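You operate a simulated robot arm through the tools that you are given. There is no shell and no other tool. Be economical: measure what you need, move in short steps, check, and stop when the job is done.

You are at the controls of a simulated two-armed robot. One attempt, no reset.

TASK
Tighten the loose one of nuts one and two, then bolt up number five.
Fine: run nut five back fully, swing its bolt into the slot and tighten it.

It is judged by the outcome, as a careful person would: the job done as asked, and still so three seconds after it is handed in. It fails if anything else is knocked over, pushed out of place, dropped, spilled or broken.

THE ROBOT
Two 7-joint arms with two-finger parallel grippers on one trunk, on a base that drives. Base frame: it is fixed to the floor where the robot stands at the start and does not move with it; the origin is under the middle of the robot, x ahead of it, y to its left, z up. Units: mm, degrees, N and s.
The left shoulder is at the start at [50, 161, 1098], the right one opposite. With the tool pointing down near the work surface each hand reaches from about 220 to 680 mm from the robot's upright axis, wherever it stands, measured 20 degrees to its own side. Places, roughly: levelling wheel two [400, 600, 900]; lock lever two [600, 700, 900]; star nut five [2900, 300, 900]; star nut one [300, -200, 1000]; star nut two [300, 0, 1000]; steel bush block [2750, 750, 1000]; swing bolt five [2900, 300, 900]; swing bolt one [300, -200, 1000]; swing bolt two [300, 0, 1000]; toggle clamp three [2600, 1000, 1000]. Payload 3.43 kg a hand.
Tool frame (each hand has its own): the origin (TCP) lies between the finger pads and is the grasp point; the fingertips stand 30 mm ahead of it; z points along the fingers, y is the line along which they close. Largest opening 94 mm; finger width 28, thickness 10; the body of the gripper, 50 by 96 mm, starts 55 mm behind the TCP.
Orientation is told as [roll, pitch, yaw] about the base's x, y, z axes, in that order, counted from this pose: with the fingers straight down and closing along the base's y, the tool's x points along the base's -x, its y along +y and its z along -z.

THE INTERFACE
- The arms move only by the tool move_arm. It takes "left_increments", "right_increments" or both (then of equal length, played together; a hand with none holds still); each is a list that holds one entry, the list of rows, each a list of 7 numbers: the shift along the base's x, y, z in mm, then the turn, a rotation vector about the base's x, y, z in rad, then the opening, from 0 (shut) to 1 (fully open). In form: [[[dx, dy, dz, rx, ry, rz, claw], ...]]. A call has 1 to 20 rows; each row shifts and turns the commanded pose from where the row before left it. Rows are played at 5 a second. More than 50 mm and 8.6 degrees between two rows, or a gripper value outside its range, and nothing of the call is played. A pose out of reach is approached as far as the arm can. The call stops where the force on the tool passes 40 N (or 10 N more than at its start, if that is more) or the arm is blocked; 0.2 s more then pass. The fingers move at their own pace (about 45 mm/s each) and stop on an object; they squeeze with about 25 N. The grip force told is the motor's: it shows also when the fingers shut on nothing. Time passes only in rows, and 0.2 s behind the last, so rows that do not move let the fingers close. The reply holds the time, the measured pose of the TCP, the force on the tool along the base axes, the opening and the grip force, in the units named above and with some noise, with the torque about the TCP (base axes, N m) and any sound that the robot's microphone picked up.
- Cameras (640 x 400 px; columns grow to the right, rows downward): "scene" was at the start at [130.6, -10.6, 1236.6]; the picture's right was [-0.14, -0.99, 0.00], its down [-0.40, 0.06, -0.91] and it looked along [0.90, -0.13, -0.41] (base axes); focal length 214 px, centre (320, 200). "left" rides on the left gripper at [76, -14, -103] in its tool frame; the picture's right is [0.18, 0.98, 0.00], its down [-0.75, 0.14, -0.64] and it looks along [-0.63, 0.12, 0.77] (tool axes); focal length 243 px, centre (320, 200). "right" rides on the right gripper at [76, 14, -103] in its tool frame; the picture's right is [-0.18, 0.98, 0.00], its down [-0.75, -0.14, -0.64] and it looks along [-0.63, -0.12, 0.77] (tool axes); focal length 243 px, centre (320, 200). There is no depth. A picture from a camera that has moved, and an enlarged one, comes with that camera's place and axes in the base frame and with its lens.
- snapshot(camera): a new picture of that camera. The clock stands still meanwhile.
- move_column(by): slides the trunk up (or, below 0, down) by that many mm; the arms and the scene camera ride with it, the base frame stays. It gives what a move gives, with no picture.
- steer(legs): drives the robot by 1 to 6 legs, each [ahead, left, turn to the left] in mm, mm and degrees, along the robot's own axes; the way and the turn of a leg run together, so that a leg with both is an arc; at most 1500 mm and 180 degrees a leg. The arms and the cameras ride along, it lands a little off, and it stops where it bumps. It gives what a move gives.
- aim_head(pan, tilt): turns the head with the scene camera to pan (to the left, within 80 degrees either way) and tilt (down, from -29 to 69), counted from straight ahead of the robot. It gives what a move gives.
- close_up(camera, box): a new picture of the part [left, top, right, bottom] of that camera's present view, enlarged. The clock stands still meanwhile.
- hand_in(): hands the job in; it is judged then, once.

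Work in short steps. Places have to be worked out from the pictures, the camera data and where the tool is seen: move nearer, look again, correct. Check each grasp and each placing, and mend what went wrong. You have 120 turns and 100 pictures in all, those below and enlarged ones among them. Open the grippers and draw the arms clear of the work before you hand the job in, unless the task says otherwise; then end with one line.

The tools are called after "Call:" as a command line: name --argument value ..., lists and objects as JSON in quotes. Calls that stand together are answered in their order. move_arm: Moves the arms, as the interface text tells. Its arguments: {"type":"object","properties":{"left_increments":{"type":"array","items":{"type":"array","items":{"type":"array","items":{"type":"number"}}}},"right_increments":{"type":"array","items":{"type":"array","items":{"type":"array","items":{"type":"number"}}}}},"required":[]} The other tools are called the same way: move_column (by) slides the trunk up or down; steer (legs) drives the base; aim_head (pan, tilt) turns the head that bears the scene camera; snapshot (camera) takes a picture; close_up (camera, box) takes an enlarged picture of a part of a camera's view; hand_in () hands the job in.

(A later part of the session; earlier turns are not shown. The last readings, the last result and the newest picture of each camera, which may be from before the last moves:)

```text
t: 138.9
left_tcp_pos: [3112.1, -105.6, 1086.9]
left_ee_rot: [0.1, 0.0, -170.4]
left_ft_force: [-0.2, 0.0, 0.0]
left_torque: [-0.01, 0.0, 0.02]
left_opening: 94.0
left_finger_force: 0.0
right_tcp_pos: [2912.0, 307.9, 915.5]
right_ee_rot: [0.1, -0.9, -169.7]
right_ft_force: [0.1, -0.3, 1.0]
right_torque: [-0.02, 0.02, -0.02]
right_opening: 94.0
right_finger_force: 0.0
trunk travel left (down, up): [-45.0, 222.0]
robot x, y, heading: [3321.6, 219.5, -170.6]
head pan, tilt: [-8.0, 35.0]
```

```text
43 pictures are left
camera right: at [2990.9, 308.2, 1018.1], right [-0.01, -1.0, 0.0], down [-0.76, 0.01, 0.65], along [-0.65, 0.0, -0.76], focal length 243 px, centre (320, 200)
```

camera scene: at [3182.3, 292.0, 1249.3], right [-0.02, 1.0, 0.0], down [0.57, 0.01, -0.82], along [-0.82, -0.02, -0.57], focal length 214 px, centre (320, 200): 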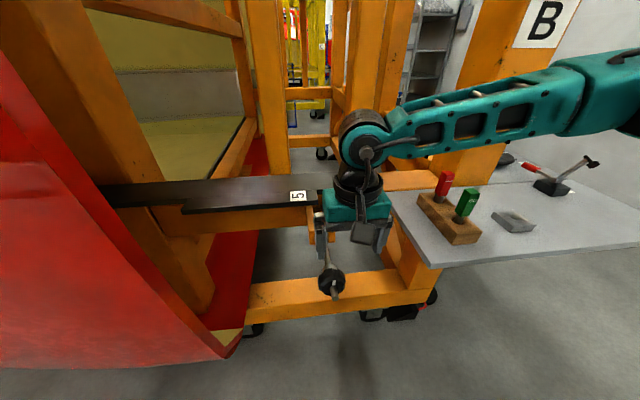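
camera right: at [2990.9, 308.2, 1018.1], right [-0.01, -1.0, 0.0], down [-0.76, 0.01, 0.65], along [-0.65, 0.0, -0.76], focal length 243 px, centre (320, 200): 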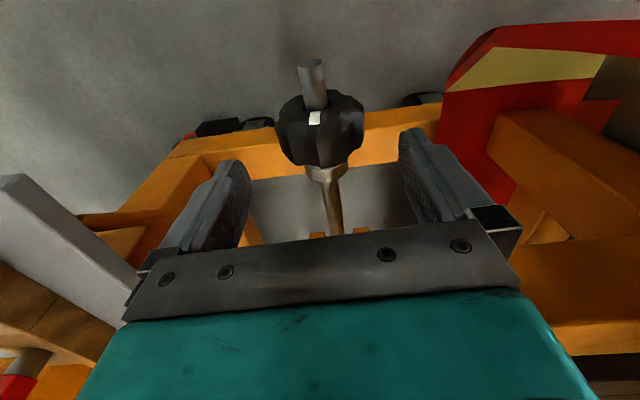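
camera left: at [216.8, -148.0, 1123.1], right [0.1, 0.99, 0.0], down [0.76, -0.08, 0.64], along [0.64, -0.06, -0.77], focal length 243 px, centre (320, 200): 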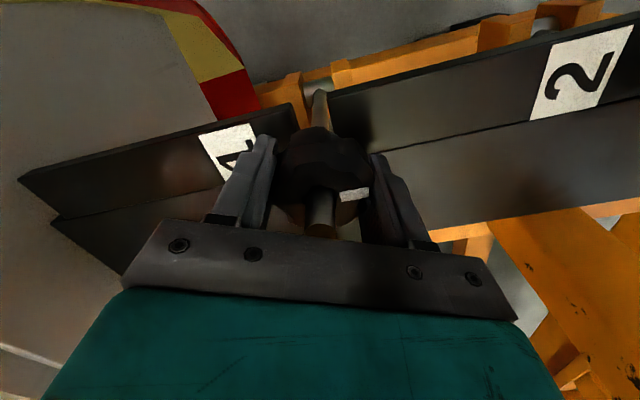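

Laterally centred, with the nut body spanning about x 2895–2936. I'll lower the last 48 mm and close.

Call:
move_arm --right_increments '[[[1, 0, -16, 0, 0, 0, 1], [1, 0, -16, 0, 0, 0, 1], [0, 0, -16, 0, 0, 0, 1], [0, 0, 0, 0, 0, 0, 0], [0, 0, 0, 0, 0, 0, 0], [0, 0, 0, 0, 0, 0, 0], [0, 0, 0, 0, 0, 0, 0]]]'

Call:
snapshot --camera "right"

```text
t: 140.5
left_tcp_pos: [3112.4, -106.1, 1086.3]
left_ee_rot: [0.2, 0.1, -170.5]
left_ft_force: [-0.1, 0.2, 0.5]
left_torque: [0.0, 0.02, -0.01]
left_opening: 94.1
left_finger_force: 0.0
right_tcp_pos: [2914.4, 306.6, 866.1]
right_ee_rot: [0.0, -0.8, -169.8]
right_ft_force: [-0.4, 0.1, -1.5]
right_torque: [-0.01, 0.02, 0.02]
right_opening: 55.1
right_finger_force: 45.1
trunk travel left (down, up): [-45.0, 222.0]
robot x, y, heading: [3323.6, 221.0, -170.8]
head pan, tilt: [-8.0, 35.0]
```

```text
42 pictures are left
camera right: at [2992.8, 305.8, 968.4], right [-0.01, -1.0, 0.0], down [-0.76, 0.01, 0.65], along [-0.65, 0.0, -0.76], focal length 243 px, centre (320, 200)
```

right: 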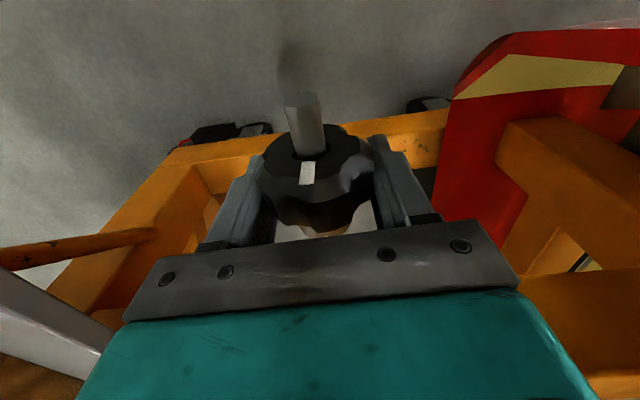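

Gripped on the nut. I'll raise it along an arc about the pin (radius about 157 mm) to roughly 45° with the hand kept upright, so the nut pivots between the pads.

Call:
move_arm --right_increments '[[[-2, 0, 14, 0, 0, 0, 0], [-3, -1, 15.7, 0, 0, 0, 0], [-4, -1, 13, 0, 0, 0, 0], [-5, -1, 12.7, 0, 0, 0, 0], [-6, -1, 12.2, 0, 0, 0, 0], [-7.5, -1.3, 11.5, 0, 0, 0, 0], [-8.2, -1.5, 10.8, 0, 0, 0, 0], [-9.1, -1.6, 10.2, 0, 0, 0, 0]]]'

Call:
snapshot --camera "scene"

Call:
snapshot --camera "right"

```text
t: 142.3
left_tcp_pos: [3112.9, -105.6, 1087.9]
left_ee_rot: [0.1, 0.0, -170.5]
left_ft_force: [0.0, -0.6, 0.7]
left_torque: [-0.01, -0.04, 0.03]
left_opening: 94.1
left_finger_force: 0.0
right_tcp_pos: [2869.8, 300.9, 967.4]
right_ee_rot: [-0.1, -0.8, -169.8]
right_ft_force: [8.7, 0.0, -5.7]
right_torque: [0.23, -1.21, -0.08]
right_opening: 54.7
right_finger_force: 45.4
trunk travel left (down, up): [-45.0, 222.0]
robot x, y, heading: [3325.0, 217.6, -170.4]
head pan, tilt: [-8.0, 35.0]
```

```text
41 pictures are left
camera scene: at [3195.4, 213.6, 1139.4], right [-0.02, 1.0, 0.0], down [0.57, 0.01, -0.82], along [-0.82, -0.02, -0.57], focal length 214 px, centre (320, 200)
```

scene: 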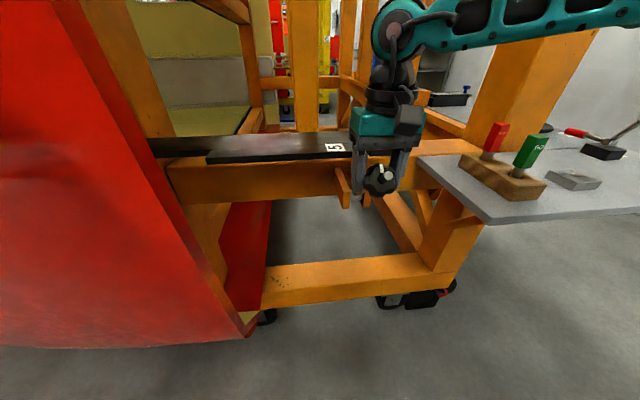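

```text
40 pictures are left
camera right: at [2949.0, 299.2, 1069.8], right [-0.01, -1.0, 0.0], down [-0.76, 0.01, 0.65], along [-0.65, 0.0, -0.76], focal length 243 px, centre (320, 200)
```

right: 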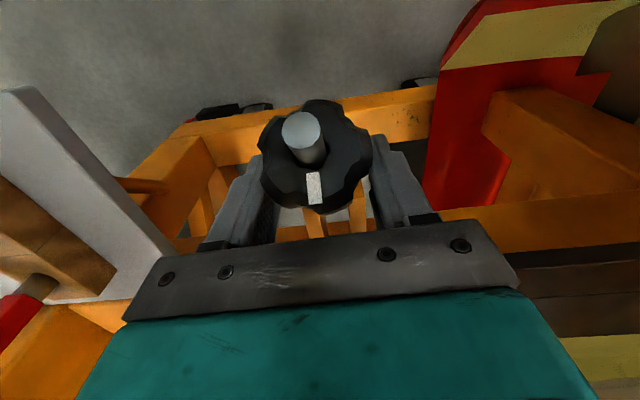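

The bolt followed and now points up at about 45°. I'll open the fingers to see whether it stays there.

Call:
move_arm --right_increments '[[[0, 0, 0, 0, 0, 0, 0.75], [0, 0, 0, 0, 0, 0, 0.75], [0, 0, 0, 0, 0, 0, 0.75], [0, 0, 0, 0, 0, 0, 0.75]]]'

Call:
snapshot --camera "right"

```text
t: 143.3
left_tcp_pos: [3111.9, -106.2, 1087.1]
left_ee_rot: [0.0, 0.1, -170.4]
left_ft_force: [0.2, 0.1, 0.0]
left_torque: [-0.02, -0.04, 0.0]
left_opening: 93.9
left_finger_force: 0.1
right_tcp_pos: [2869.6, 298.8, 968.1]
right_ee_rot: [0.1, -0.9, -169.7]
right_ft_force: [-0.1, 0.0, 0.2]
right_torque: [-0.02, -0.01, 0.0]
right_opening: 70.6
right_finger_force: 0.1
trunk travel left (down, up): [-45.0, 222.0]
robot x, y, heading: [3321.4, 220.6, -170.7]
head pan, tilt: [-8.0, 35.0]
```

```text
39 pictures are left
camera right: at [2948.6, 298.5, 1069.7], right [-0.01, -1.0, 0.0], down [-0.76, 0.01, 0.65], along [-0.65, 0.0, -0.76], focal length 243 px, centre (320, 200)
```

right: 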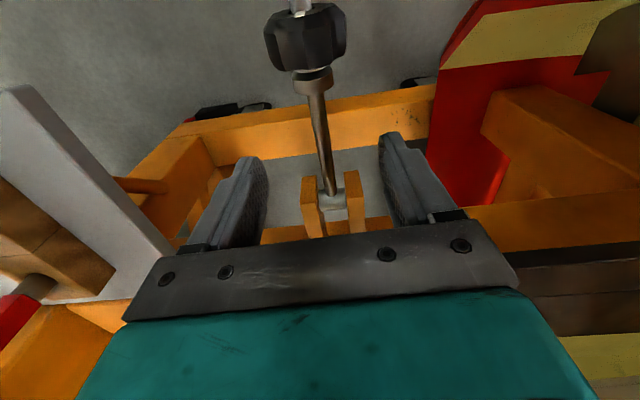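

The bolt drops back to its level rest when released, so the nut must be spun while level. The wrist limit eases if the forearm runs along the tool line, so I'll use the left arm with the robot turned about 40° left. First I'll raise and tuck the right hand, then drive there.

Call:
move_arm --right_increments '[[[0, 0, 45, 0, 0, 0, 1], [0, 0, 45, 0, 0, 0, 1], [20, 3, 40, 0, 0, 0, 1], [40, 6, 20, 0, 0, 0, 1], [40, 6, 20, 0, 0, 0, 1], [20, 3, 30, 0, 0, 0, 1], [0, 0, 30, 0, 0, 0, 1]]]'

Call:
steer --legs '[[-150, 0, 0], [0, 0, 40], [-240, -518, 0]]'

Call:
aim_head --pan 25 --tilt 30

Call:
snapshot --camera "scene"

```text
t: 144.9
left_tcp_pos: [3111.3, -106.3, 1086.0]
left_ee_rot: [0.1, 0.1, -170.6]
left_ft_force: [-0.9, -1.0, -0.5]
left_torque: [0.0, -0.01, -0.02]
left_opening: 94.1
left_finger_force: 0.0
right_tcp_pos: [2987.2, 317.6, 1194.0]
right_ee_rot: [0.1, -0.7, -169.7]
right_ft_force: [-0.4, 0.0, -0.1]
right_torque: [0.02, 0.0, 0.01]
right_opening: 93.8
right_finger_force: 0.1
trunk travel left (down, up): [-45.0, 222.0]
robot x, y, heading: [3326.4, 221.5, -170.7]
head pan, tilt: [-8.0, 35.0]
```

```text
t: 152.8
left_tcp_pos: [3277.4, 377.7, 1087.8]
left_ee_rot: [0.1, 0.1, -129.7]
left_ft_force: [0.2, 0.0, -0.7]
left_torque: [-0.03, 0.02, 0.01]
left_opening: 94.0
left_finger_force: 0.0
right_tcp_pos: [2906.5, 617.4, 1196.4]
right_ee_rot: [0.0, -0.8, -128.8]
right_ft_force: [0.5, -0.2, 0.2]
right_torque: [0.01, 0.02, 0.01]
right_opening: 94.0
right_finger_force: 0.1
trunk travel left (down, up): [-45.0, 222.0]
robot x, y, heading: [3225.5, 761.2, -129.7]
head pan, tilt: [-8.0, 35.0]
```

```text
t: 153.8
left_tcp_pos: [3277.1, 378.5, 1086.9]
left_ee_rot: [0.1, 0.1, -129.6]
left_ft_force: [-0.6, -0.1, 0.1]
left_torque: [0.0, 0.0, 0.01]
left_opening: 94.0
left_finger_force: 0.2
right_tcp_pos: [2906.1, 617.4, 1196.0]
right_ee_rot: [0.0, -0.9, -128.9]
right_ft_force: [0.2, -0.3, -0.4]
right_torque: [-0.01, -0.01, 0.0]
right_opening: 94.0
right_finger_force: 0.0
trunk travel left (down, up): [-45.0, 222.0]
robot x, y, heading: [3224.5, 767.3, -129.7]
head pan, tilt: [25.0, 30.0]
```

```text
38 pictures are left
camera scene: at [3173.7, 646.5, 1147.1], right [-0.97, 0.25, 0.0], down [0.13, 0.48, -0.87], along [-0.22, -0.84, -0.5], focal length 214 px, centre (320, 200)
```

scene: 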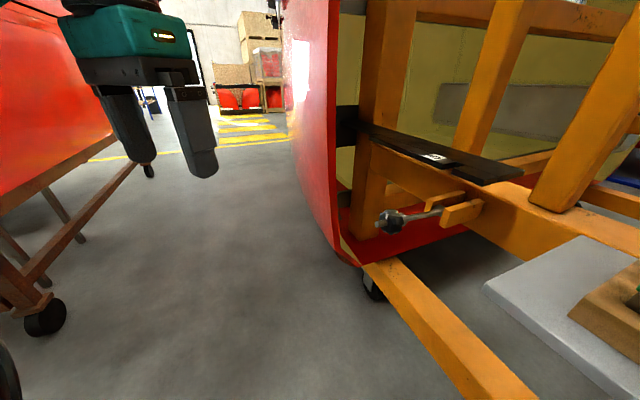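

This side view is clear, and nothing is near the left arm's path. I'll swing the left hand level along the bolt axis, 130 mm short of the nut.

Call:
move_arm --left_increments '[[[-20, -4, -18, -0.023, 0.1258, 0, 1], [-20, -4, -18, -0.023, 0.1258, 0, 1], [-20, -4, -18, -0.023, 0.1258, 0, 1], [-20, -4, -18, -0.023, 0.1258, 0, 1], [-20, -4, -18, -0.023, 0.1258, 0, 1], [-20, -4, -18, -0.023, 0.1258, 0, 1], [-20, -4, -18, -0.023, 0.1258, 0, 1], [-20, -4, -18, -0.023, 0.1258, 0, 1], [-20, -4, -18, -0.023, 0.1258, 0, 1], [-20, -4, -18, -0.023, 0.1258, 0, 1], [-20, -4, -18, -0.023, 0.1258, 0, 1], [-18, -4, -18, -0.023, 0.1258, 0, 1]]]'

Call:
snapshot --camera "left"

Call:
snapshot --camera "scene"

```text
t: 156.4
left_tcp_pos: [3039.9, 328.5, 872.9]
left_ee_rot: [-86.8, -49.9, -82.0]
left_ft_force: [-0.3, -0.7, 0.6]
left_torque: [0.02, 0.03, -0.01]
left_opening: 93.9
left_finger_force: 0.1
right_tcp_pos: [2906.7, 616.6, 1195.7]
right_ee_rot: [0.0, -0.9, -128.7]
right_ft_force: [0.5, 0.6, -0.2]
right_torque: [0.02, 0.01, 0.0]
right_opening: 94.0
right_finger_force: 0.1
trunk travel left (down, up): [-45.0, 222.0]
robot x, y, heading: [3223.1, 763.0, -129.8]
head pan, tilt: [25.0, 30.0]
```

```text
37 pictures are left
camera left: at [3130.4, 406.8, 826.4], right [0.14, -0.62, -0.77], down [0.72, -0.47, 0.51], along [-0.68, -0.63, 0.38], focal length 243 px, centre (320, 200)
```

left: 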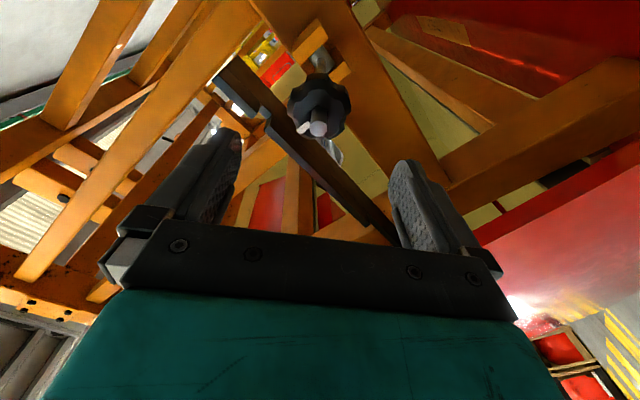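

```text
36 pictures are left
camera scene: at [3173.8, 646.5, 1147.1], right [-0.97, 0.25, 0.0], down [0.13, 0.48, -0.87], along [-0.22, -0.84, -0.5], focal length 214 px, centre (320, 200)
```

scene: 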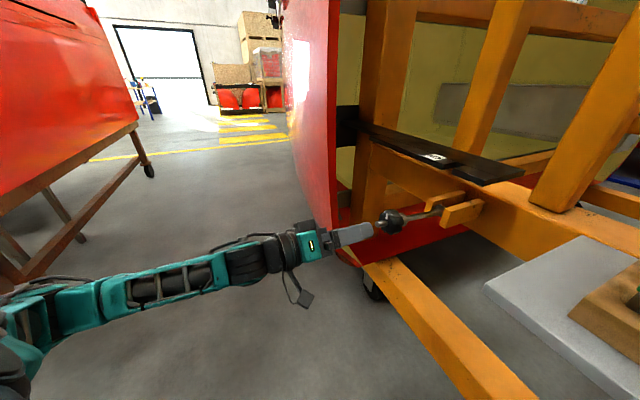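

The left arm reaches this pose freely and is lined up on the bolt. I'll advance 75 mm and check alignment.

Call:
move_arm --left_increments '[[[-25, -4.5, 0, 0, 0, 0, 1], [-25, -4.5, 0, 0, 0, 0, 1], [-25, -4.5, 0, 0, 0, 0, 1]]]'

Call:
snapshot --camera "left"

Call:
close_up --camera "scene" --box '[290, 160, 510, 290]'

```text
t: 157.2
left_tcp_pos: [2961.2, 318.4, 869.9]
left_ee_rot: [-86.8, -49.9, -82.1]
left_ft_force: [-0.5, -0.1, 1.0]
left_torque: [0.03, 0.04, 0.02]
left_opening: 94.0
left_finger_force: 0.0
right_tcp_pos: [2906.3, 616.7, 1196.5]
right_ee_rot: [0.2, -0.9, -128.9]
right_ft_force: [0.1, 0.3, -0.1]
right_torque: [-0.02, 0.01, 0.0]
right_opening: 93.9
right_finger_force: 0.2
trunk travel left (down, up): [-45.0, 222.0]
robot x, y, heading: [3219.7, 764.8, -129.6]
head pan, tilt: [25.0, 30.0]
```

```text
35 pictures are left
camera left: at [3051.9, 395.8, 824.0], right [0.14, -0.62, -0.77], down [0.72, -0.47, 0.51], along [-0.68, -0.63, 0.38], focal length 243 px, centre (320, 200)
```

left: 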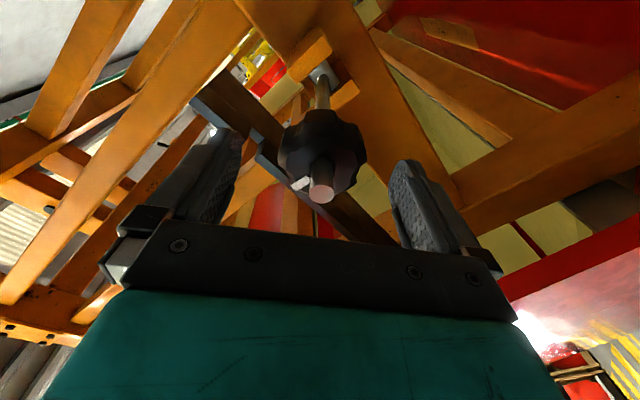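

```text
2.91 times, centred on (400, 225) of scene
camera zoom: at [3173.7, 646.5, 1147.1], right [-0.97, 0.25, 0.0], down [0.13, 0.48, -0.87], along [-0.22, -0.84, -0.5], focal length 624 px, centre (87, 127)
```

zoom: 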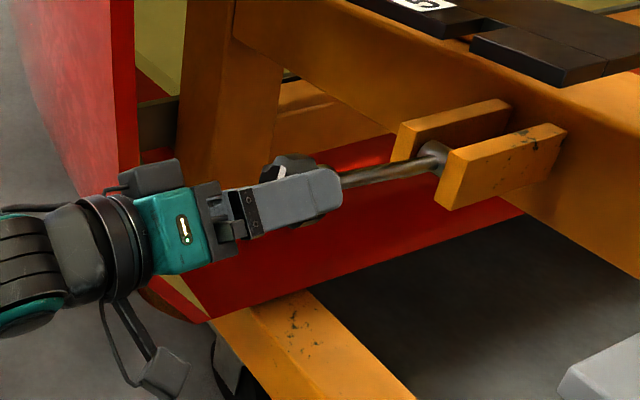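

The hand is on the axis within a few millimetres. I'll nudge it up and left slightly, advance so the pads cover the nut, then close.

Call:
move_arm --left_increments '[[[-14, -4, 2, 0, 0, 0, 1], [-14, -3.5, 1, 0, 0, 0, 1], [-13, -2.5, 0, 0, 0, 0, 1], [0, 0, 0, 0, 0, 0, 0], [0, 0, 0, 0, 0, 0, 0], [0, 0, 0, 0, 0, 0, 0], [0, 0, 0, 0, 0, 0, 0]]]'

Call:
snapshot --camera "left"

```text
t: 158.8
left_tcp_pos: [2923.4, 306.4, 870.5]
left_ee_rot: [-86.6, -49.9, -82.1]
left_ft_force: [-0.5, -4.4, -2.8]
left_torque: [0.01, -0.17, 0.18]
left_opening: 52.0
left_finger_force: 41.6
right_tcp_pos: [2906.3, 614.9, 1195.1]
right_ee_rot: [0.0, -0.9, -128.9]
right_ft_force: [-0.2, -0.1, 0.6]
right_torque: [0.0, -0.02, -0.01]
right_opening: 94.0
right_finger_force: 0.0
trunk travel left (down, up): [-45.0, 222.0]
robot x, y, heading: [3223.3, 761.7, -129.8]
head pan, tilt: [25.0, 30.0]
```

```text
33 pictures are left
camera left: at [3013.8, 384.8, 824.8], right [0.14, -0.62, -0.77], down [0.72, -0.47, 0.51], along [-0.68, -0.63, 0.38], focal length 243 px, centre (320, 200)
```

left: 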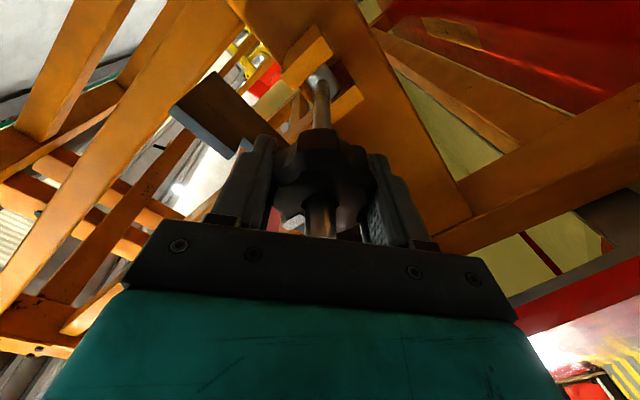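

The grip looks just like the one on nut 1, on axis. I'll turn counter-clockwise as seen from the tip, with a 40° trial.

Call:
move_arm --left_increments '[[[0, 0, 0, 0.138, 0.025, 0, 0], [0, 0, 0, 0.138, 0.025, 0, 0], [0, 0, 0, 0.138, 0.025, 0, 0], [0, 0, 0, 0.138, 0.025, 0, 0], [0, 0, 0, 0.138, 0.025, 0, 0]]]'

Call:
snapshot --camera "left"

```text
t: 160.0
left_tcp_pos: [2922.1, 306.3, 871.9]
left_ee_rot: [-88.1, -9.4, -81.4]
left_ft_force: [4.5, 6.8, -10.5]
left_torque: [0.09, -1.51, 1.19]
left_opening: 53.4
left_finger_force: 44.9
right_tcp_pos: [2906.5, 615.8, 1196.7]
right_ee_rot: [0.1, -0.8, -128.8]
right_ft_force: [-0.4, -0.2, 0.1]
right_torque: [0.02, 0.02, 0.01]
right_opening: 94.1
right_finger_force: 0.1
trunk travel left (down, up): [-45.0, 222.0]
robot x, y, heading: [3224.9, 758.8, -129.8]
head pan, tilt: [25.0, 30.0]
```

```text
32 pictures are left
camera left: at [3011.0, 399.2, 876.1], right [0.03, 0.02, -1.0], down [0.75, -0.66, 0.01], along [-0.66, -0.75, -0.04], focal length 243 px, centre (320, 200)
```

left: 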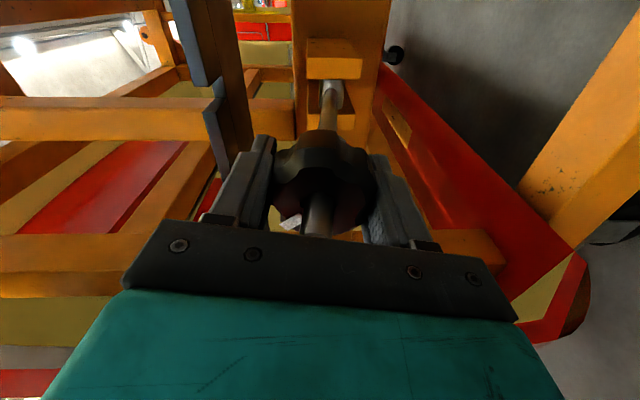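

The mark moved with the fingers, so the nut is turning. I'll continue the stroke.

Call:
move_arm --left_increments '[[[0, 0, 0, 0.144, 0.026, 0, 0], [0, 0, 0, 0.144, 0.026, 0, 0], [0, 0, 0, 0.144, 0.026, 0, 0], [0, 0, 0, 0.144, 0.026, 0, 0], [0, 0, 0, 0.144, 0.026, 0, 0], [0, 0, 0, 0.144, 0.026, 0, 0], [0, 0, 0, 0.144, 0.026, 0, 0], [0, 0, 0, 0.144, 0.026, 0, 0], [0, 0, 0, 0.144, 0.026, 0, 0], [0, 0, 0, 0.144, 0.026, 0, 0], [0, 0, 0, 0.144, 0.026, 0, 0], [0, 0, 0, 0.144, 0.026, 0, 0]]]'

Call:
snapshot --camera "left"

```text
t: 162.4
left_tcp_pos: [2922.3, 307.1, 877.9]
left_ee_rot: [-94.5, 81.4, -87.2]
left_ft_force: [-1.0, 10.1, -2.2]
left_torque: [-0.42, -0.14, -0.91]
left_opening: 52.4
left_finger_force: 45.0
right_tcp_pos: [2906.4, 617.7, 1196.1]
right_ee_rot: [0.1, -0.9, -129.0]
right_ft_force: [-0.5, 0.2, 0.2]
right_torque: [-0.02, 0.0, -0.03]
right_opening: 93.9
right_finger_force: 0.0
trunk travel left (down, up): [-45.0, 222.0]
robot x, y, heading: [3221.0, 761.5, -130.0]
head pan, tilt: [25.0, 30.0]
stopped in row 12 (left hand): the force on the tool passed its limit at 47 N (the readings are from after the stop); the commanded pose is now the measured one
```

```text
31 pictures are left
camera left: at [3024.2, 318.3, 953.0], right [-0.13, 0.99, 0.04], down [0.62, 0.11, -0.77], along [-0.77, -0.08, -0.63], focal length 243 px, centre (320, 200)
```

left: 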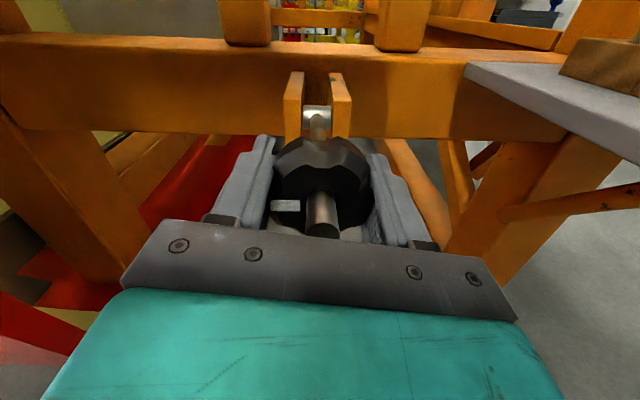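

It stopped on a side load. The hand axis sat about 5 mm above the bolt's rest height and was lifting it. I'll open, lower to z 866 and wind back for the next stroke.

Call:
move_arm --left_increments '[[[0, 0, 0, 0, 0, 0, 1], [0, 0, 0, 0, 0, 0, 1], [0, 0.5, -6, 0, 0, 0, 1], [0, 0.5, -6, -0.144, -0.026, 0, 1], [0, 0, 0, -0.144, -0.026, 0, 1], [0, 0, 0, -0.144, -0.026, 0, 1], [0, 0, 0, -0.144, -0.026, 0, 1], [0, 0, 0, -0.144, -0.026, 0, 1], [0, 0, 0, -0.144, -0.026, 0, 1], [0, 0, 0, -0.144, -0.026, 0, 1], [0, 0, 0, -0.144, -0.026, 0, 1], [0, 0, 0, -0.144, -0.026, 0, 1], [0, 0, 0, -0.144, -0.026, 0, 1], [0, 0, 0, -0.144, -0.026, 0, 1], [0, 0, 0, -0.144, -0.026, 0, 1], [0, 0, 0, -0.144, -0.026, 0, 1], [0, 0, 0, -0.144, -0.026, 0, 1], [0, 0, 0, -0.144, -0.026, 0, 1], [0, 0, 0, -0.144, -0.026, 0, 1], [0, 0, 0, -0.144, -0.026, 0, 1]]]'

Call:
snapshot --camera "left"

```text
t: 166.7
left_tcp_pos: [2923.6, 306.6, 864.6]
left_ee_rot: [-85.7, -60.9, -81.9]
left_ft_force: [0.5, -0.1, 1.1]
left_torque: [-0.01, 0.01, 0.01]
left_opening: 93.9
left_finger_force: 0.0
right_tcp_pos: [2905.9, 617.1, 1195.8]
right_ee_rot: [0.0, -0.9, -129.0]
right_ft_force: [-0.4, -0.1, -0.7]
right_torque: [0.01, 0.0, 0.01]
right_opening: 94.1
right_finger_force: 0.0
trunk travel left (down, up): [-45.0, 222.0]
robot x, y, heading: [3222.0, 764.5, -129.7]
head pan, tilt: [25.0, 30.0]
```

```text
30 pictures are left
camera left: at [3015.0, 376.6, 808.2], right [0.18, -0.75, -0.64], down [0.71, -0.35, 0.61], along [-0.68, -0.56, 0.47], focal length 243 px, centre (320, 200)
```

left: 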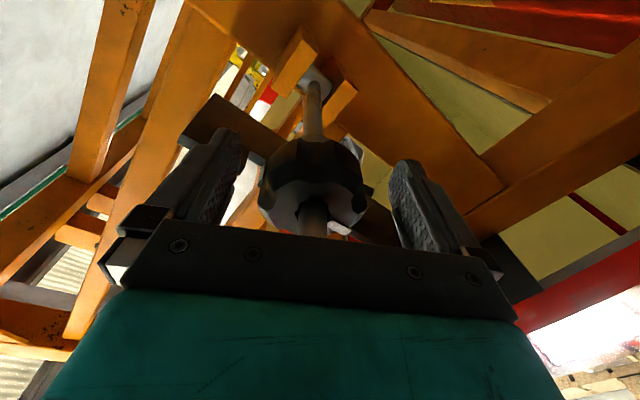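

Centred again. I'll grip and take another counter-clockwise stroke.

Call:
move_arm --left_increments '[[[0, 0, 0, 0, 0, 0, 0], [0, 0, 0, 0, 0, 0, 0], [0, 0, 0, 0, 0, 0, 0], [0, 0, 0, 0.144, 0.026, 0, 0], [0, 0, 0, 0.144, 0.026, 0, 0], [0, 0, 0, 0.144, 0.026, 0, 0], [0, 0, 0, 0.144, 0.026, 0, 0], [0, 0, 0, 0.144, 0.026, 0, 0], [0, 0, 0, 0.144, 0.026, 0, 0], [0, 0, 0, 0.144, 0.026, 0, 0], [0, 0, 0, 0.144, 0.026, 0, 0], [0, 0, 0, 0.144, 0.026, 0, 0], [0, 0, 0, 0.144, 0.026, 0, 0], [0, 0, 0, 0.144, 0.026, 0, 0], [0, 0, 0, 0.144, 0.026, 0, 0], [0, 0, 0, 0.144, 0.026, 0, 0], [0, 0, 0, 0.144, 0.026, 0, 0], [0, 0, 0, 0.144, 0.026, 0, 0], [0, 0, 0, 0.144, 0.026, 0, 0], [0, 0, 0, 0.144, 0.026, 0, 0]]]'

Call:
snapshot --camera "left"

```text
t: 170.8
left_tcp_pos: [2921.4, 308.3, 871.1]
left_ee_rot: [-90.9, 74.1, -84.2]
left_ft_force: [1.9, 13.6, -1.2]
left_torque: [-0.81, -0.04, -0.43]
left_opening: 53.3
left_finger_force: 44.8
right_tcp_pos: [2906.5, 619.1, 1195.4]
right_ee_rot: [0.1, -1.0, -128.9]
right_ft_force: [0.2, 0.1, 0.4]
right_torque: [0.0, 0.0, -0.01]
right_opening: 94.1
right_finger_force: 0.1
trunk travel left (down, up): [-45.0, 222.0]
robot x, y, heading: [3223.3, 763.4, -129.9]
head pan, tilt: [25.0, 30.0]
stopped in row 20 (left hand): the force on the tool passed its limit at 53 N (the readings are from after the stop); the commanded pose is now the measured one
```

```text
29 pictures are left
camera left: at [3022.5, 326.8, 946.5], right [-0.11, 0.99, -0.09], down [0.64, 0.0, -0.77], along [-0.76, -0.15, -0.64], focal length 243 px, centre (320, 200)
```

left: 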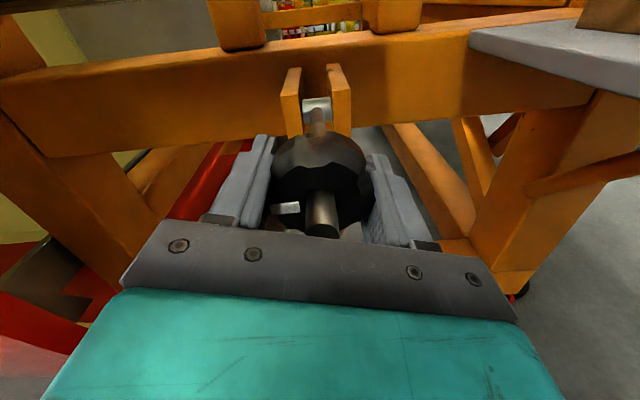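

The mark's position shows the nut didn't turn in this stroke and the fingers slid, so it may already be fully back. I'll open, back off along the axis and inspect it from the side.

Call:
move_arm --left_increments '[[[0, 0, 0, 0, 0, 0, 1], [0, 0, 0, 0, 0, 0, 1], [0, 0, -2, 0, 0, 0, 1], [30, 5.5, 0, 0, 0, 0, 1], [30, 5.5, 0, 0, 0, 0, 1], [30, 5.5, 0, 0, 0, 0, 1], [30, 5.5, 0, 0, 0, 0, 1]]]'

Call:
close_up --camera "scene" --box '[350, 180, 500, 260]'

Call:
snapshot --camera "left"

```text
t: 172.4
left_tcp_pos: [3042.3, 327.0, 865.5]
left_ee_rot: [-91.3, 74.5, -84.3]
left_ft_force: [0.0, -0.2, 0.3]
left_torque: [0.0, 0.04, -0.04]
left_opening: 94.1
left_finger_force: 0.1
right_tcp_pos: [2906.5, 617.9, 1195.6]
right_ee_rot: [0.0, -0.8, -129.1]
right_ft_force: [0.4, 0.3, 0.7]
right_torque: [0.01, 0.05, -0.01]
right_opening: 94.2
right_finger_force: 0.1
trunk travel left (down, up): [-45.0, 222.0]
robot x, y, heading: [3223.2, 762.1, -129.8]
head pan, tilt: [25.0, 30.0]
```

```text
4.27 times, centred on (425, 220) of scene
camera zoom: at [3173.4, 647.7, 1147.1], right [-0.97, 0.26, 0.0], down [0.13, 0.48, -0.87], along [-0.22, -0.84, -0.5], focal length 915 px, centre (-128, 115)
```

zoom: 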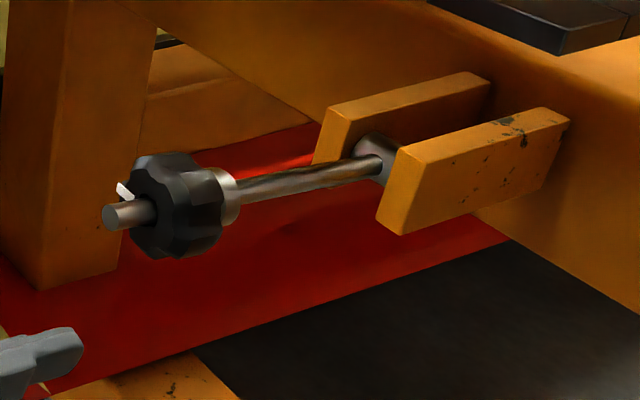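

```text
27 pictures are left
camera left: at [3142.5, 346.2, 942.0], right [-0.12, 0.99, -0.08], down [0.64, 0.01, -0.77], along [-0.76, -0.15, -0.64], focal length 243 px, centre (320, 200)
```

left: 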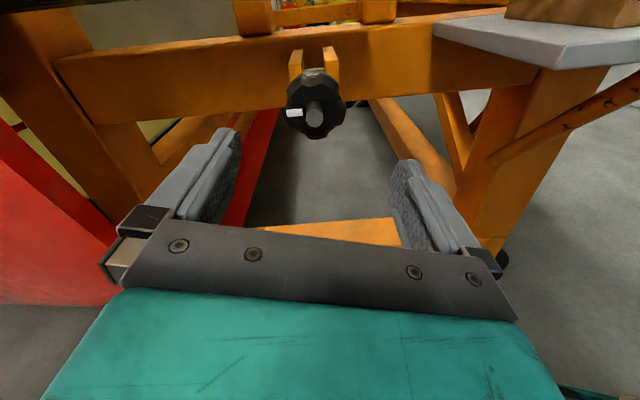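

I need the nut's position along the bolt more exactly, so I'll check from the right hand's camera, which looks down from the side.

Call:
snapshot --camera "right"

```text
26 pictures are left
camera right: at [2966.2, 669.4, 1297.9], right [0.65, -0.76, 0.0], down [-0.58, -0.49, 0.65], along [-0.5, -0.43, -0.76], focal length 243 px, centre (320, 200)
```

right: 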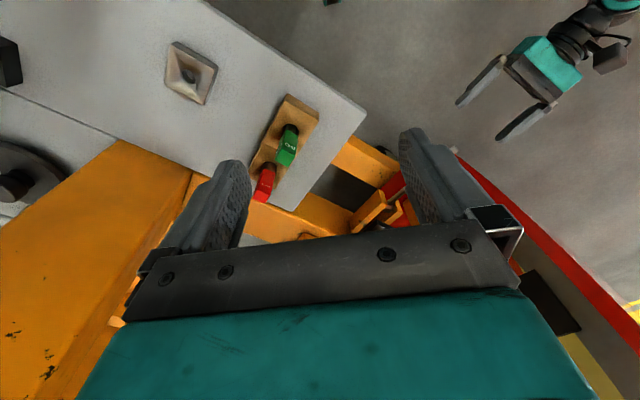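

That view is blocked by a finger. I'll re-test the nut where the hand is now: advance, grip, and turn a little further counter-clockwise while reading the axial torque.

Call:
move_arm --left_increments '[[[-30, -5.5, 0, 0, 0, 0, 1], [-30, -5.5, 0, 0, 0, 0, 1], [-30, -5, 0, 0, 0, 0, 1], [-29, -5, 0, 0, 0, 0, 1], [0, 0, 0, 0, 0, 0, 0], [0, 0, 0, 0, 0, 0, 0], [0, 0, 0, 0, 0, 0, 0]]]'

Call:
move_arm --left_increments '[[[0, 0, 0, 0.07, 0.013, 0, 0], [0, 0, 0, 0.07, 0.013, 0, 0], [0, 0, 0, 0.07, 0.013, 0, 0]]]'

Call:
move_arm --left_increments '[[[0, 0, 0, -0.07, -0.013, 0, 0], [0, 0, 0, -0.07, -0.013, 0, 0], [0, 0, 0, -0.07, -0.013, 0, 0], [0, 0, 0, -0.07, -0.013, 0, 0], [0, 0, 0, -0.07, -0.013, 0, 0]]]'

Call:
snapshot --camera "left"

```text
t: 174.0
left_tcp_pos: [2921.6, 308.8, 868.8]
left_ee_rot: [-90.9, 74.5, -84.2]
left_ft_force: [-2.3, 7.4, -0.8]
left_torque: [0.0, -0.02, 0.11]
left_opening: 51.8
left_finger_force: 26.4
right_tcp_pos: [2906.0, 619.1, 1196.0]
right_ee_rot: [0.1, -0.9, -129.1]
right_ft_force: [0.3, -0.3, -0.3]
right_torque: [-0.02, -0.01, 0.0]
right_opening: 94.1
right_finger_force: 0.1
trunk travel left (down, up): [-45.0, 222.0]
robot x, y, heading: [3224.5, 761.7, -130.0]
head pan, tilt: [25.0, 30.0]
```

```text
t: 174.8
left_tcp_pos: [2922.3, 307.8, 872.0]
left_ee_rot: [-103.8, 85.9, -97.1]
left_ft_force: [-3.2, 27.0, -6.4]
left_torque: [-0.71, -0.83, 0.4]
left_opening: 52.2
left_finger_force: 45.5
right_tcp_pos: [2905.7, 619.9, 1195.8]
right_ee_rot: [0.2, -1.0, -129.0]
right_ft_force: [-0.1, -0.6, 0.1]
right_torque: [0.01, 0.0, 0.0]
right_opening: 93.9
right_finger_force: 0.0
trunk travel left (down, up): [-45.0, 222.0]
robot x, y, heading: [3221.9, 767.2, -129.8]
head pan, tilt: [25.0, 30.0]
```

```text
t: 176.0
left_tcp_pos: [2923.0, 306.7, 869.0]
left_ee_rot: [-89.8, 66.1, -82.9]
left_ft_force: [-6.4, 11.8, 8.0]
left_torque: [0.08, 0.25, -1.38]
left_opening: 52.4
left_finger_force: 44.8
right_tcp_pos: [2905.8, 620.5, 1196.1]
right_ee_rot: [0.1, -1.0, -129.0]
right_ft_force: [-0.4, 1.0, 0.3]
right_torque: [0.02, 0.04, -0.01]
right_opening: 93.9
right_finger_force: 0.1
trunk travel left (down, up): [-45.0, 222.0]
robot x, y, heading: [3222.9, 764.1, -130.0]
head pan, tilt: [25.0, 30.0]
```

```text
25 pictures are left
camera left: at [3021.8, 337.6, 943.5], right [-0.12, 0.97, -0.23], down [0.66, -0.1, -0.75], along [-0.74, -0.24, -0.63], focal length 243 px, centre (320, 200)
```

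left: 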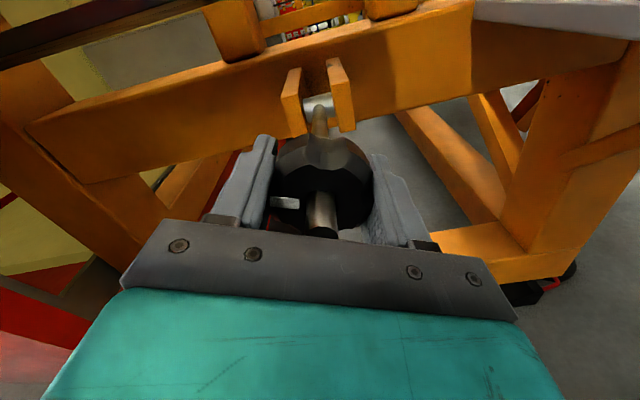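

The nut resists counter-clockwise (−0.7 N·m) and turns freely clockwise, so it's at its back stop. I'll bring it back onto the stop, release, retract along the axis and unwind the wrist.

Call:
move_arm --left_increments '[[[0, 0, 0, 0.09, 0.016, 0, 0], [0, 0, 0, 0.09, 0.016, 0, 0], [0, 0, 0, 0, 0, 0, 1], [0, 0, 0, 0, 0, 0, 1], [0, 0, 0, 0, 0, 0, 1], [30, 5.5, 0, -0.138, -0.025, 0, 1], [30, 5.5, 0, -0.138, -0.025, 0, 1], [30, 5.5, 0, -0.138, -0.025, 0, 1], [30, 5.5, 0, -0.138, -0.025, 0, 1], [0, 0, 0, -0.138, -0.025, 0, 1], [0, 0, 0, -0.138, -0.025, 0, 1], [0, 0, 0, -0.138, -0.025, 0, 1], [0, 0, 0, -0.138, -0.025, 0, 1], [0, 0, 0, -0.138, -0.025, 0, 1], [0, 0, 0, -0.138, -0.025, 0, 1], [0, 0, 0, -0.138, -0.025, 0, 1], [0, 0, 0, -0.138, -0.025, 0, 1], [0, 0, 0, -0.138, -0.025, 0, 1], [0, 0, 0, -0.138, -0.025, 0, 1], [0, 0, 0, -0.138, -0.025, 0, 1]]]'

Call:
move_arm --left_increments '[[[20, 4, 18, 0.023, -0.1258, 0, 1], [20, 4, 18, 0.023, -0.1258, 0, 1], [20, 4, 18, 0.023, -0.1258, 0, 1], [20, 4, 18, 0.023, -0.1258, 0, 1], [20, 4, 18, 0.023, -0.1258, 0, 1], [20, 4, 18, 0.023, -0.1258, 0, 1], [20, 4, 18, 0.023, -0.1258, 0, 1], [20, 4, 18, 0.023, -0.1258, 0, 1], [20, 4, 18, 0.023, -0.1258, 0, 1], [20, 4, 18, 0.023, -0.1258, 0, 1], [20, 4, 18, 0.023, -0.1258, 0, 1], [18, 4, 18, 0.023, -0.1258, 0, 1]]]'

Call:
close_up --camera "scene" --box '[350, 120, 540, 250]'

```text
t: 180.2
left_tcp_pos: [3042.4, 328.0, 867.5]
left_ee_rot: [-85.8, -43.7, -81.2]
left_ft_force: [-1.0, -0.4, 0.5]
left_torque: [-0.01, 0.02, -0.02]
left_opening: 94.0
left_finger_force: 0.1
right_tcp_pos: [2906.2, 618.1, 1196.3]
right_ee_rot: [0.0, -0.9, -129.1]
right_ft_force: [-0.3, -0.2, 0.8]
right_torque: [0.0, -0.01, -0.01]
right_opening: 93.9
right_finger_force: 0.1
trunk travel left (down, up): [-45.0, 222.0]
robot x, y, heading: [3221.3, 764.2, -129.8]
head pan, tilt: [25.0, 30.0]
```

```text
t: 182.8
left_tcp_pos: [3276.1, 371.1, 1070.8]
left_ee_rot: [1.7, 3.3, -123.7]
left_ft_force: [1.6, -1.0, -0.9]
left_torque: [0.09, 0.1, 0.06]
left_opening: 93.9
left_finger_force: 0.0
left hand out of reach, approached as far as the arm can: row 4
right_tcp_pos: [2905.2, 617.8, 1195.7]
right_ee_rot: [0.1, -1.0, -128.9]
right_ft_force: [-0.4, -0.3, -0.5]
right_torque: [0.06, -0.03, 0.03]
right_opening: 94.0
right_finger_force: 0.2
trunk travel left (down, up): [-45.0, 222.0]
robot x, y, heading: [3221.1, 759.8, -129.8]
head pan, tilt: [25.0, 30.0]
```

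```text
3.08 times, centred on (445, 185) of scene
camera zoom: at [3172.4, 647.1, 1146.9], right [-0.97, 0.26, 0.0], down [0.13, 0.48, -0.87], along [-0.22, -0.84, -0.5], focal length 660 px, centre (-65, 246)
```

zoom: 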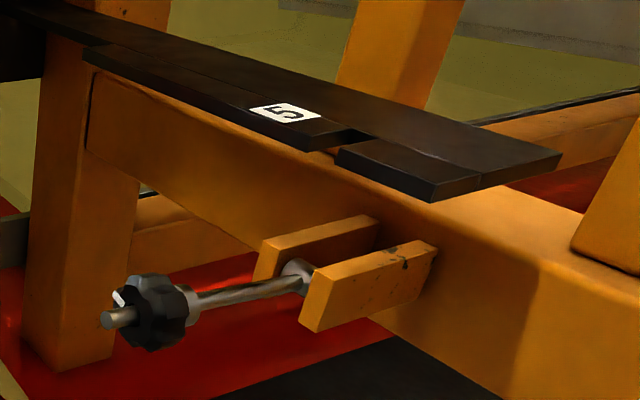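

The nut is back with nothing disturbed, and the slot mouth and pin line up. I'll drive back to the frontal position for the right arm and raise the trunk a little for the swing.

Call:
steer --legs '[[237, 521, 0], [0, 0, -40.8], [189, 0, 0]]'

Call:
aim_head --pan 5 --tilt 30

Call:
snapshot --camera "right"

```text
t: 191.0
left_tcp_pos: [3082.5, -127.1, 1083.6]
left_ee_rot: [1.5, -0.3, -164.1]
left_ft_force: [0.0, 0.5, 0.2]
left_torque: [0.0, 0.0, -0.02]
left_opening: 94.1
left_finger_force: 0.1
right_tcp_pos: [2958.8, 301.7, 1196.3]
right_ee_rot: [0.0, -0.9, -169.8]
right_ft_force: [0.1, -0.3, 1.1]
right_torque: [0.02, -0.01, -0.02]
right_opening: 93.9
right_finger_force: 0.0
trunk travel left (down, up): [-45.0, 222.0]
robot x, y, heading: [3290.8, 206.0, -170.5]
head pan, tilt: [25.0, 30.0]
```

```text
t: 191.9
left_tcp_pos: [3082.9, -129.6, 1084.2]
left_ee_rot: [1.5, -0.2, -164.1]
left_ft_force: [0.1, -0.8, 0.3]
left_torque: [0.0, 0.06, -0.01]
left_opening: 94.1
left_finger_force: 0.1
right_tcp_pos: [2958.2, 302.8, 1196.9]
right_ee_rot: [-0.1, -0.9, -169.8]
right_ft_force: [0.4, -0.6, -0.6]
right_torque: [-0.03, -0.01, 0.01]
right_opening: 94.3
right_finger_force: 0.2
trunk travel left (down, up): [-45.0, 222.0]
robot x, y, heading: [3292.5, 200.9, -170.7]
head pan, tilt: [5.0, 30.0]
```

```text
23 pictures are left
camera right: at [3037.4, 301.8, 1297.9], right [-0.01, -1.0, 0.0], down [-0.76, 0.01, 0.65], along [-0.65, 0.0, -0.76], focal length 243 px, centre (320, 200)
```

right: 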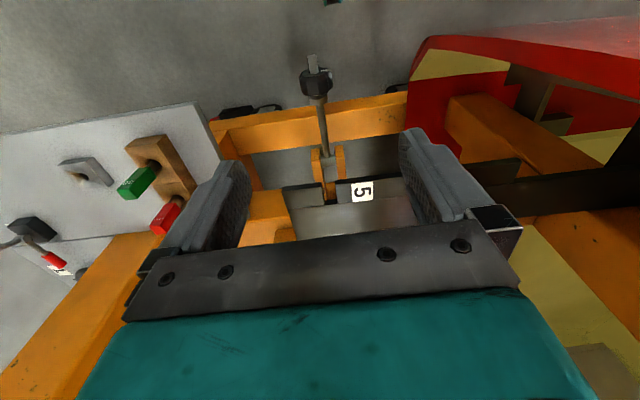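

The overhead view is clear, with the bolt, clevis and slot lined up. I'll descend on the nut at (2914,307,866) and grip it.

Call:
move_arm --right_increments '[[[-15, 2, -40, 0, 0, 0, 1], [-15, 2, -40, 0, 0, 0, 1], [-14, 1, -40, 0, 0, 0, 1], [0, 0, -45, 0, 0, 0, 1], [0, 0, -45, 0, 0, 0, 1], [0, 0, -45, 0, 0, 0, 1]]]'

Call:
snapshot --camera "right"

```text
t: 193.3
left_tcp_pos: [3082.8, -127.8, 1084.8]
left_ee_rot: [1.5, -0.3, -164.2]
left_ft_force: [-0.1, -0.6, 0.1]
left_torque: [0.01, 0.0, 0.0]
left_opening: 94.1
left_finger_force: 0.2
right_tcp_pos: [2914.7, 307.6, 939.7]
right_ee_rot: [0.1, -0.9, -169.8]
right_ft_force: [0.5, 0.5, -0.4]
right_torque: [0.02, 0.0, -0.02]
right_opening: 94.0
right_finger_force: 0.1
trunk travel left (down, up): [-45.0, 222.0]
robot x, y, heading: [3291.0, 207.0, -170.8]
head pan, tilt: [5.0, 30.0]
```

```text
22 pictures are left
camera right: at [2992.7, 306.9, 1041.7], right [-0.01, -1.0, 0.0], down [-0.76, 0.01, 0.65], along [-0.65, 0.0, -0.76], focal length 243 px, centre (320, 200)
```

right: 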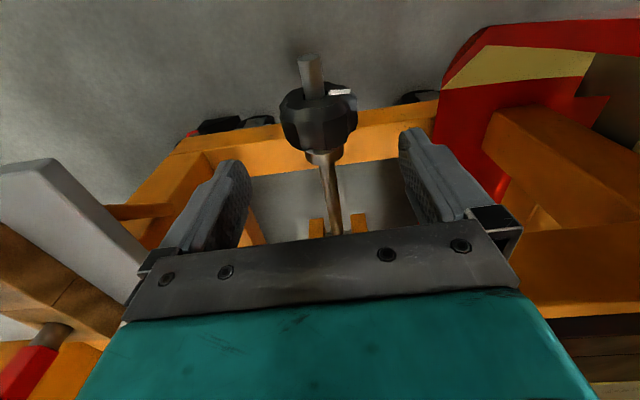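

Aligned. Descending the last 73 mm and closing.

Call:
move_arm --right_increments '[[[0, 0, -25, 0, 0, 0, 1], [0, 0, -25, 0, 0, 0, 1], [0, 0, -23, 0, 0, 0, 1], [0, 0, 0, 0, 0, 0, 0], [0, 0, 0, 0, 0, 0, 0], [0, 0, 0, 0, 0, 0, 0], [0, 0, 0, 0, 0, 0, 0]]]'

```text
t: 194.9
left_tcp_pos: [3082.4, -128.5, 1085.2]
left_ee_rot: [1.7, -0.2, -164.1]
left_ft_force: [-0.3, -0.2, -0.2]
left_torque: [0.02, 0.0, -0.01]
left_opening: 94.1
left_finger_force: 0.1
right_tcp_pos: [2912.8, 307.9, 865.6]
right_ee_rot: [0.1, -0.8, -169.8]
right_ft_force: [1.8, -6.7, -2.5]
right_torque: [0.03, -0.16, -0.01]
right_opening: 55.0
right_finger_force: 43.8
trunk travel left (down, up): [-45.0, 222.0]
robot x, y, heading: [3291.2, 208.3, -170.6]
head pan, tilt: [5.0, 30.0]
```

Gripped. I'll swing the bolt up along the arc to about 65°, short of the plate, and look.

Call:
move_arm --right_increments '[[[-2, -0.3, 16, 0, 0, 0, 0], [-3, -0.6, 15.7, 0, 0, 0, 0], [-4, -0.7, 13.2, 0, 0, 0, 0], [-5.2, -0.9, 12.3, 0, 0, 0, 0], [-6.2, -1.1, 12, 0, 0, 0, 0], [-7.2, -1.3, 11.5, 0, 0, 0, 0], [-8.1, -1.5, 10.8, 0, 0, 0, 0], [-9, -1.6, 10, 0, 0, 0, 0], [-9.8, -1.8, 9.1, 0, 0, 0, 0], [-10.7, -2, 8.3, 0, 0, 0, 0], [-11.2, -2, 7.3, 0, 0, 0, 0], [-11.9, -2.2, 6.3, 0, 0, 0, 0]]]'

Call:
snapshot --camera "scene"

Call:
snapshot --camera "right"

```text
t: 197.5
left_tcp_pos: [3083.9, -127.1, 1085.5]
left_ee_rot: [1.6, -0.2, -164.2]
left_ft_force: [-0.2, 0.1, 0.2]
left_torque: [0.01, 0.02, 0.02]
left_opening: 93.9
left_finger_force: 0.0
right_tcp_pos: [2824.7, 292.9, 1001.4]
right_ee_rot: [0.2, -1.2, -169.9]
right_ft_force: [1.7, 7.1, -0.2]
right_torque: [0.27, -0.36, 0.05]
right_opening: 49.6
right_finger_force: 44.9
trunk travel left (down, up): [-45.0, 222.0]
robot x, y, heading: [3291.4, 207.7, -170.5]
head pan, tilt: [5.0, 30.0]
```

```text
21 pictures are left
camera scene: at [3165.3, 179.4, 1147.2], right [-0.25, 0.97, 0.0], down [0.48, 0.12, -0.87], along [-0.84, -0.21, -0.5], focal length 214 px, centre (320, 200)
```

scene: 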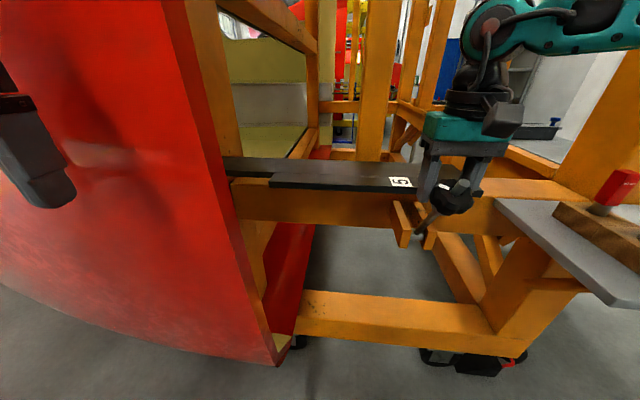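

```text
20 pictures are left
camera right: at [2904.0, 292.5, 1102.8], right [-0.01, -1.0, 0.01], down [-0.75, 0.01, 0.66], along [-0.66, 0.0, -0.75], focal length 243 px, centre (320, 200)
```

right: 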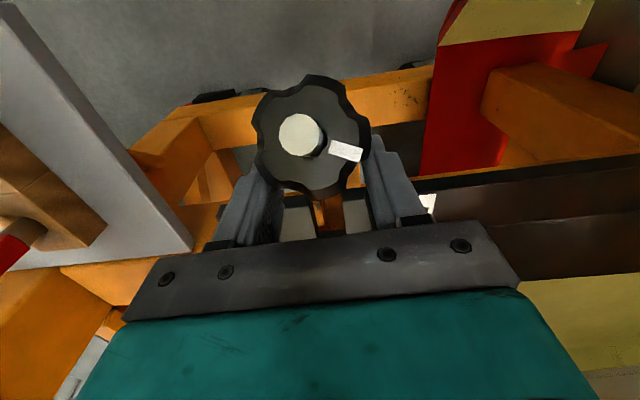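

The bolt lagged to about 50° and the nut is creeping to the pads' edge, because too much pivoting happens in the grip. I'll lower it back the same way, then regrip with the hand pitched about 45° so it can rotate along with the bolt.

Call:
move_arm --right_increments '[[[11.9, 2.2, -6.3, 0, 0, 0, 0], [11.2, 2, -7.3, 0, 0, 0, 0], [10.7, 2, -8.3, 0, 0, 0, 0], [9.8, 1.8, -9.1, 0, 0, 0, 0], [9, 1.6, -10, 0, 0, 0, 0], [8.1, 1.5, -10.8, 0, 0, 0, 0], [7.2, 1.3, -11.5, 0, 0, 0, 0], [6.2, 1.1, -12, 0, 0, 0, 0], [5.2, 0.9, -12.3, 0, 0, 0, 0], [4, 0.7, -13.2, 0, 0, 0, 0], [3, 0.6, -15.7, 0, 0, 0, 0], [2, 0.3, -16, 0, 0, 0, 0]]]'

Call:
snapshot --camera "right"

```text
t: 199.5
left_tcp_pos: [3083.6, -127.9, 1086.3]
left_ee_rot: [1.6, -0.3, -164.1]
left_ft_force: [-1.0, 0.8, -0.4]
left_torque: [0.02, -0.02, 0.0]
left_opening: 94.0
left_finger_force: 0.1
right_tcp_pos: [2900.8, 300.1, 925.2]
right_ee_rot: [0.7, -2.3, -169.9]
right_ft_force: [4.9, 0.7, 19.0]
right_torque: [0.07, -0.41, 0.01]
right_opening: 0.1
right_finger_force: 33.2
trunk travel left (down, up): [-45.0, 222.0]
robot x, y, heading: [3291.3, 203.6, -170.7]
head pan, tilt: [5.0, 30.0]
stopped in row 10 (right hand): the force on the tool passed its limit at 52 N (the readings are from after the stop); the commanded pose is now the measured one
```

```text
19 pictures are left
camera right: at [2982.1, 302.0, 1024.5], right [-0.01, -1.0, 0.02], down [-0.74, 0.02, 0.67], along [-0.67, -0.01, -0.74], focal length 243 px, centre (320, 200)
```

right: 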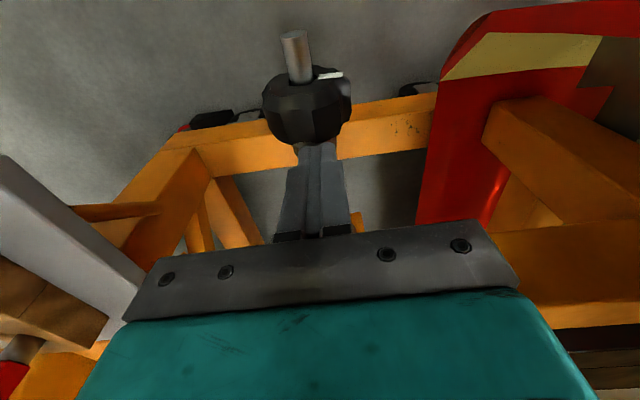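

The nut slipped out and the bolt simply returned to its rest, with no harm done. I'll raise, open, and pitch the right hand 45° forward to a pre-grasp point behind and above the nut.

Call:
move_arm --right_increments '[[[0, 0, 30, 0, 0, 0, 0.2], [0, 0, 35, 0, 0, 0, 1], [12, 3, -5, -0.0236, 0.1288, 0, 1], [13, 3, -5, -0.0236, 0.1288, 0, 1], [13, 3, -10, -0.0236, 0.1288, 0, 1], [13, 3, -10, -0.0236, 0.1288, 0, 1], [12, 3, -12, -0.0236, 0.1288, 0, 1], [12, 3, -13, -0.0236, 0.1288, 0, 1]]]'

Call:
snapshot --camera "right"

```text
t: 201.3
left_tcp_pos: [3082.4, -127.7, 1083.9]
left_ee_rot: [1.5, -0.2, -164.2]
left_ft_force: [0.2, -0.3, 1.1]
left_torque: [0.0, -0.02, 0.01]
left_opening: 94.2
left_finger_force: 0.1
right_tcp_pos: [2903.3, 274.3, 974.7]
right_ee_rot: [0.7, -47.1, -170.1]
right_ft_force: [0.1, 0.0, 0.0]
right_torque: [-0.02, 0.0, 0.02]
right_opening: 93.9
right_finger_force: 0.1
right hand out of reach, approached as far as the arm can: row 6, 7, 8
trunk travel left (down, up): [-45.0, 222.0]
robot x, y, heading: [3291.9, 206.4, -170.7]
head pan, tilt: [5.0, 30.0]
```

```text
18 pictures are left
camera right: at [3029.3, 282.7, 989.0], right [0.06, -0.99, 0.14], down [-0.07, 0.14, 0.99], along [-1.0, -0.07, -0.06], focal length 243 px, centre (320, 200)
```

right: 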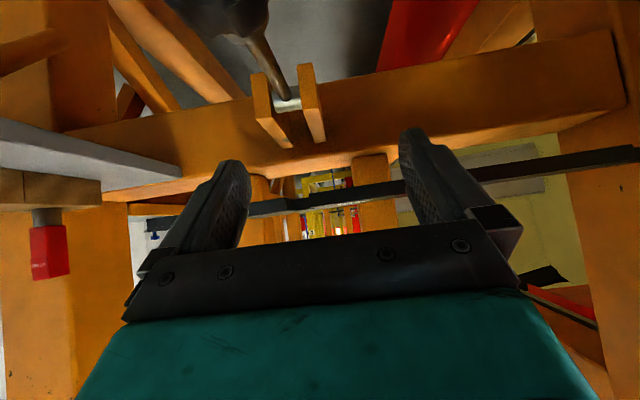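

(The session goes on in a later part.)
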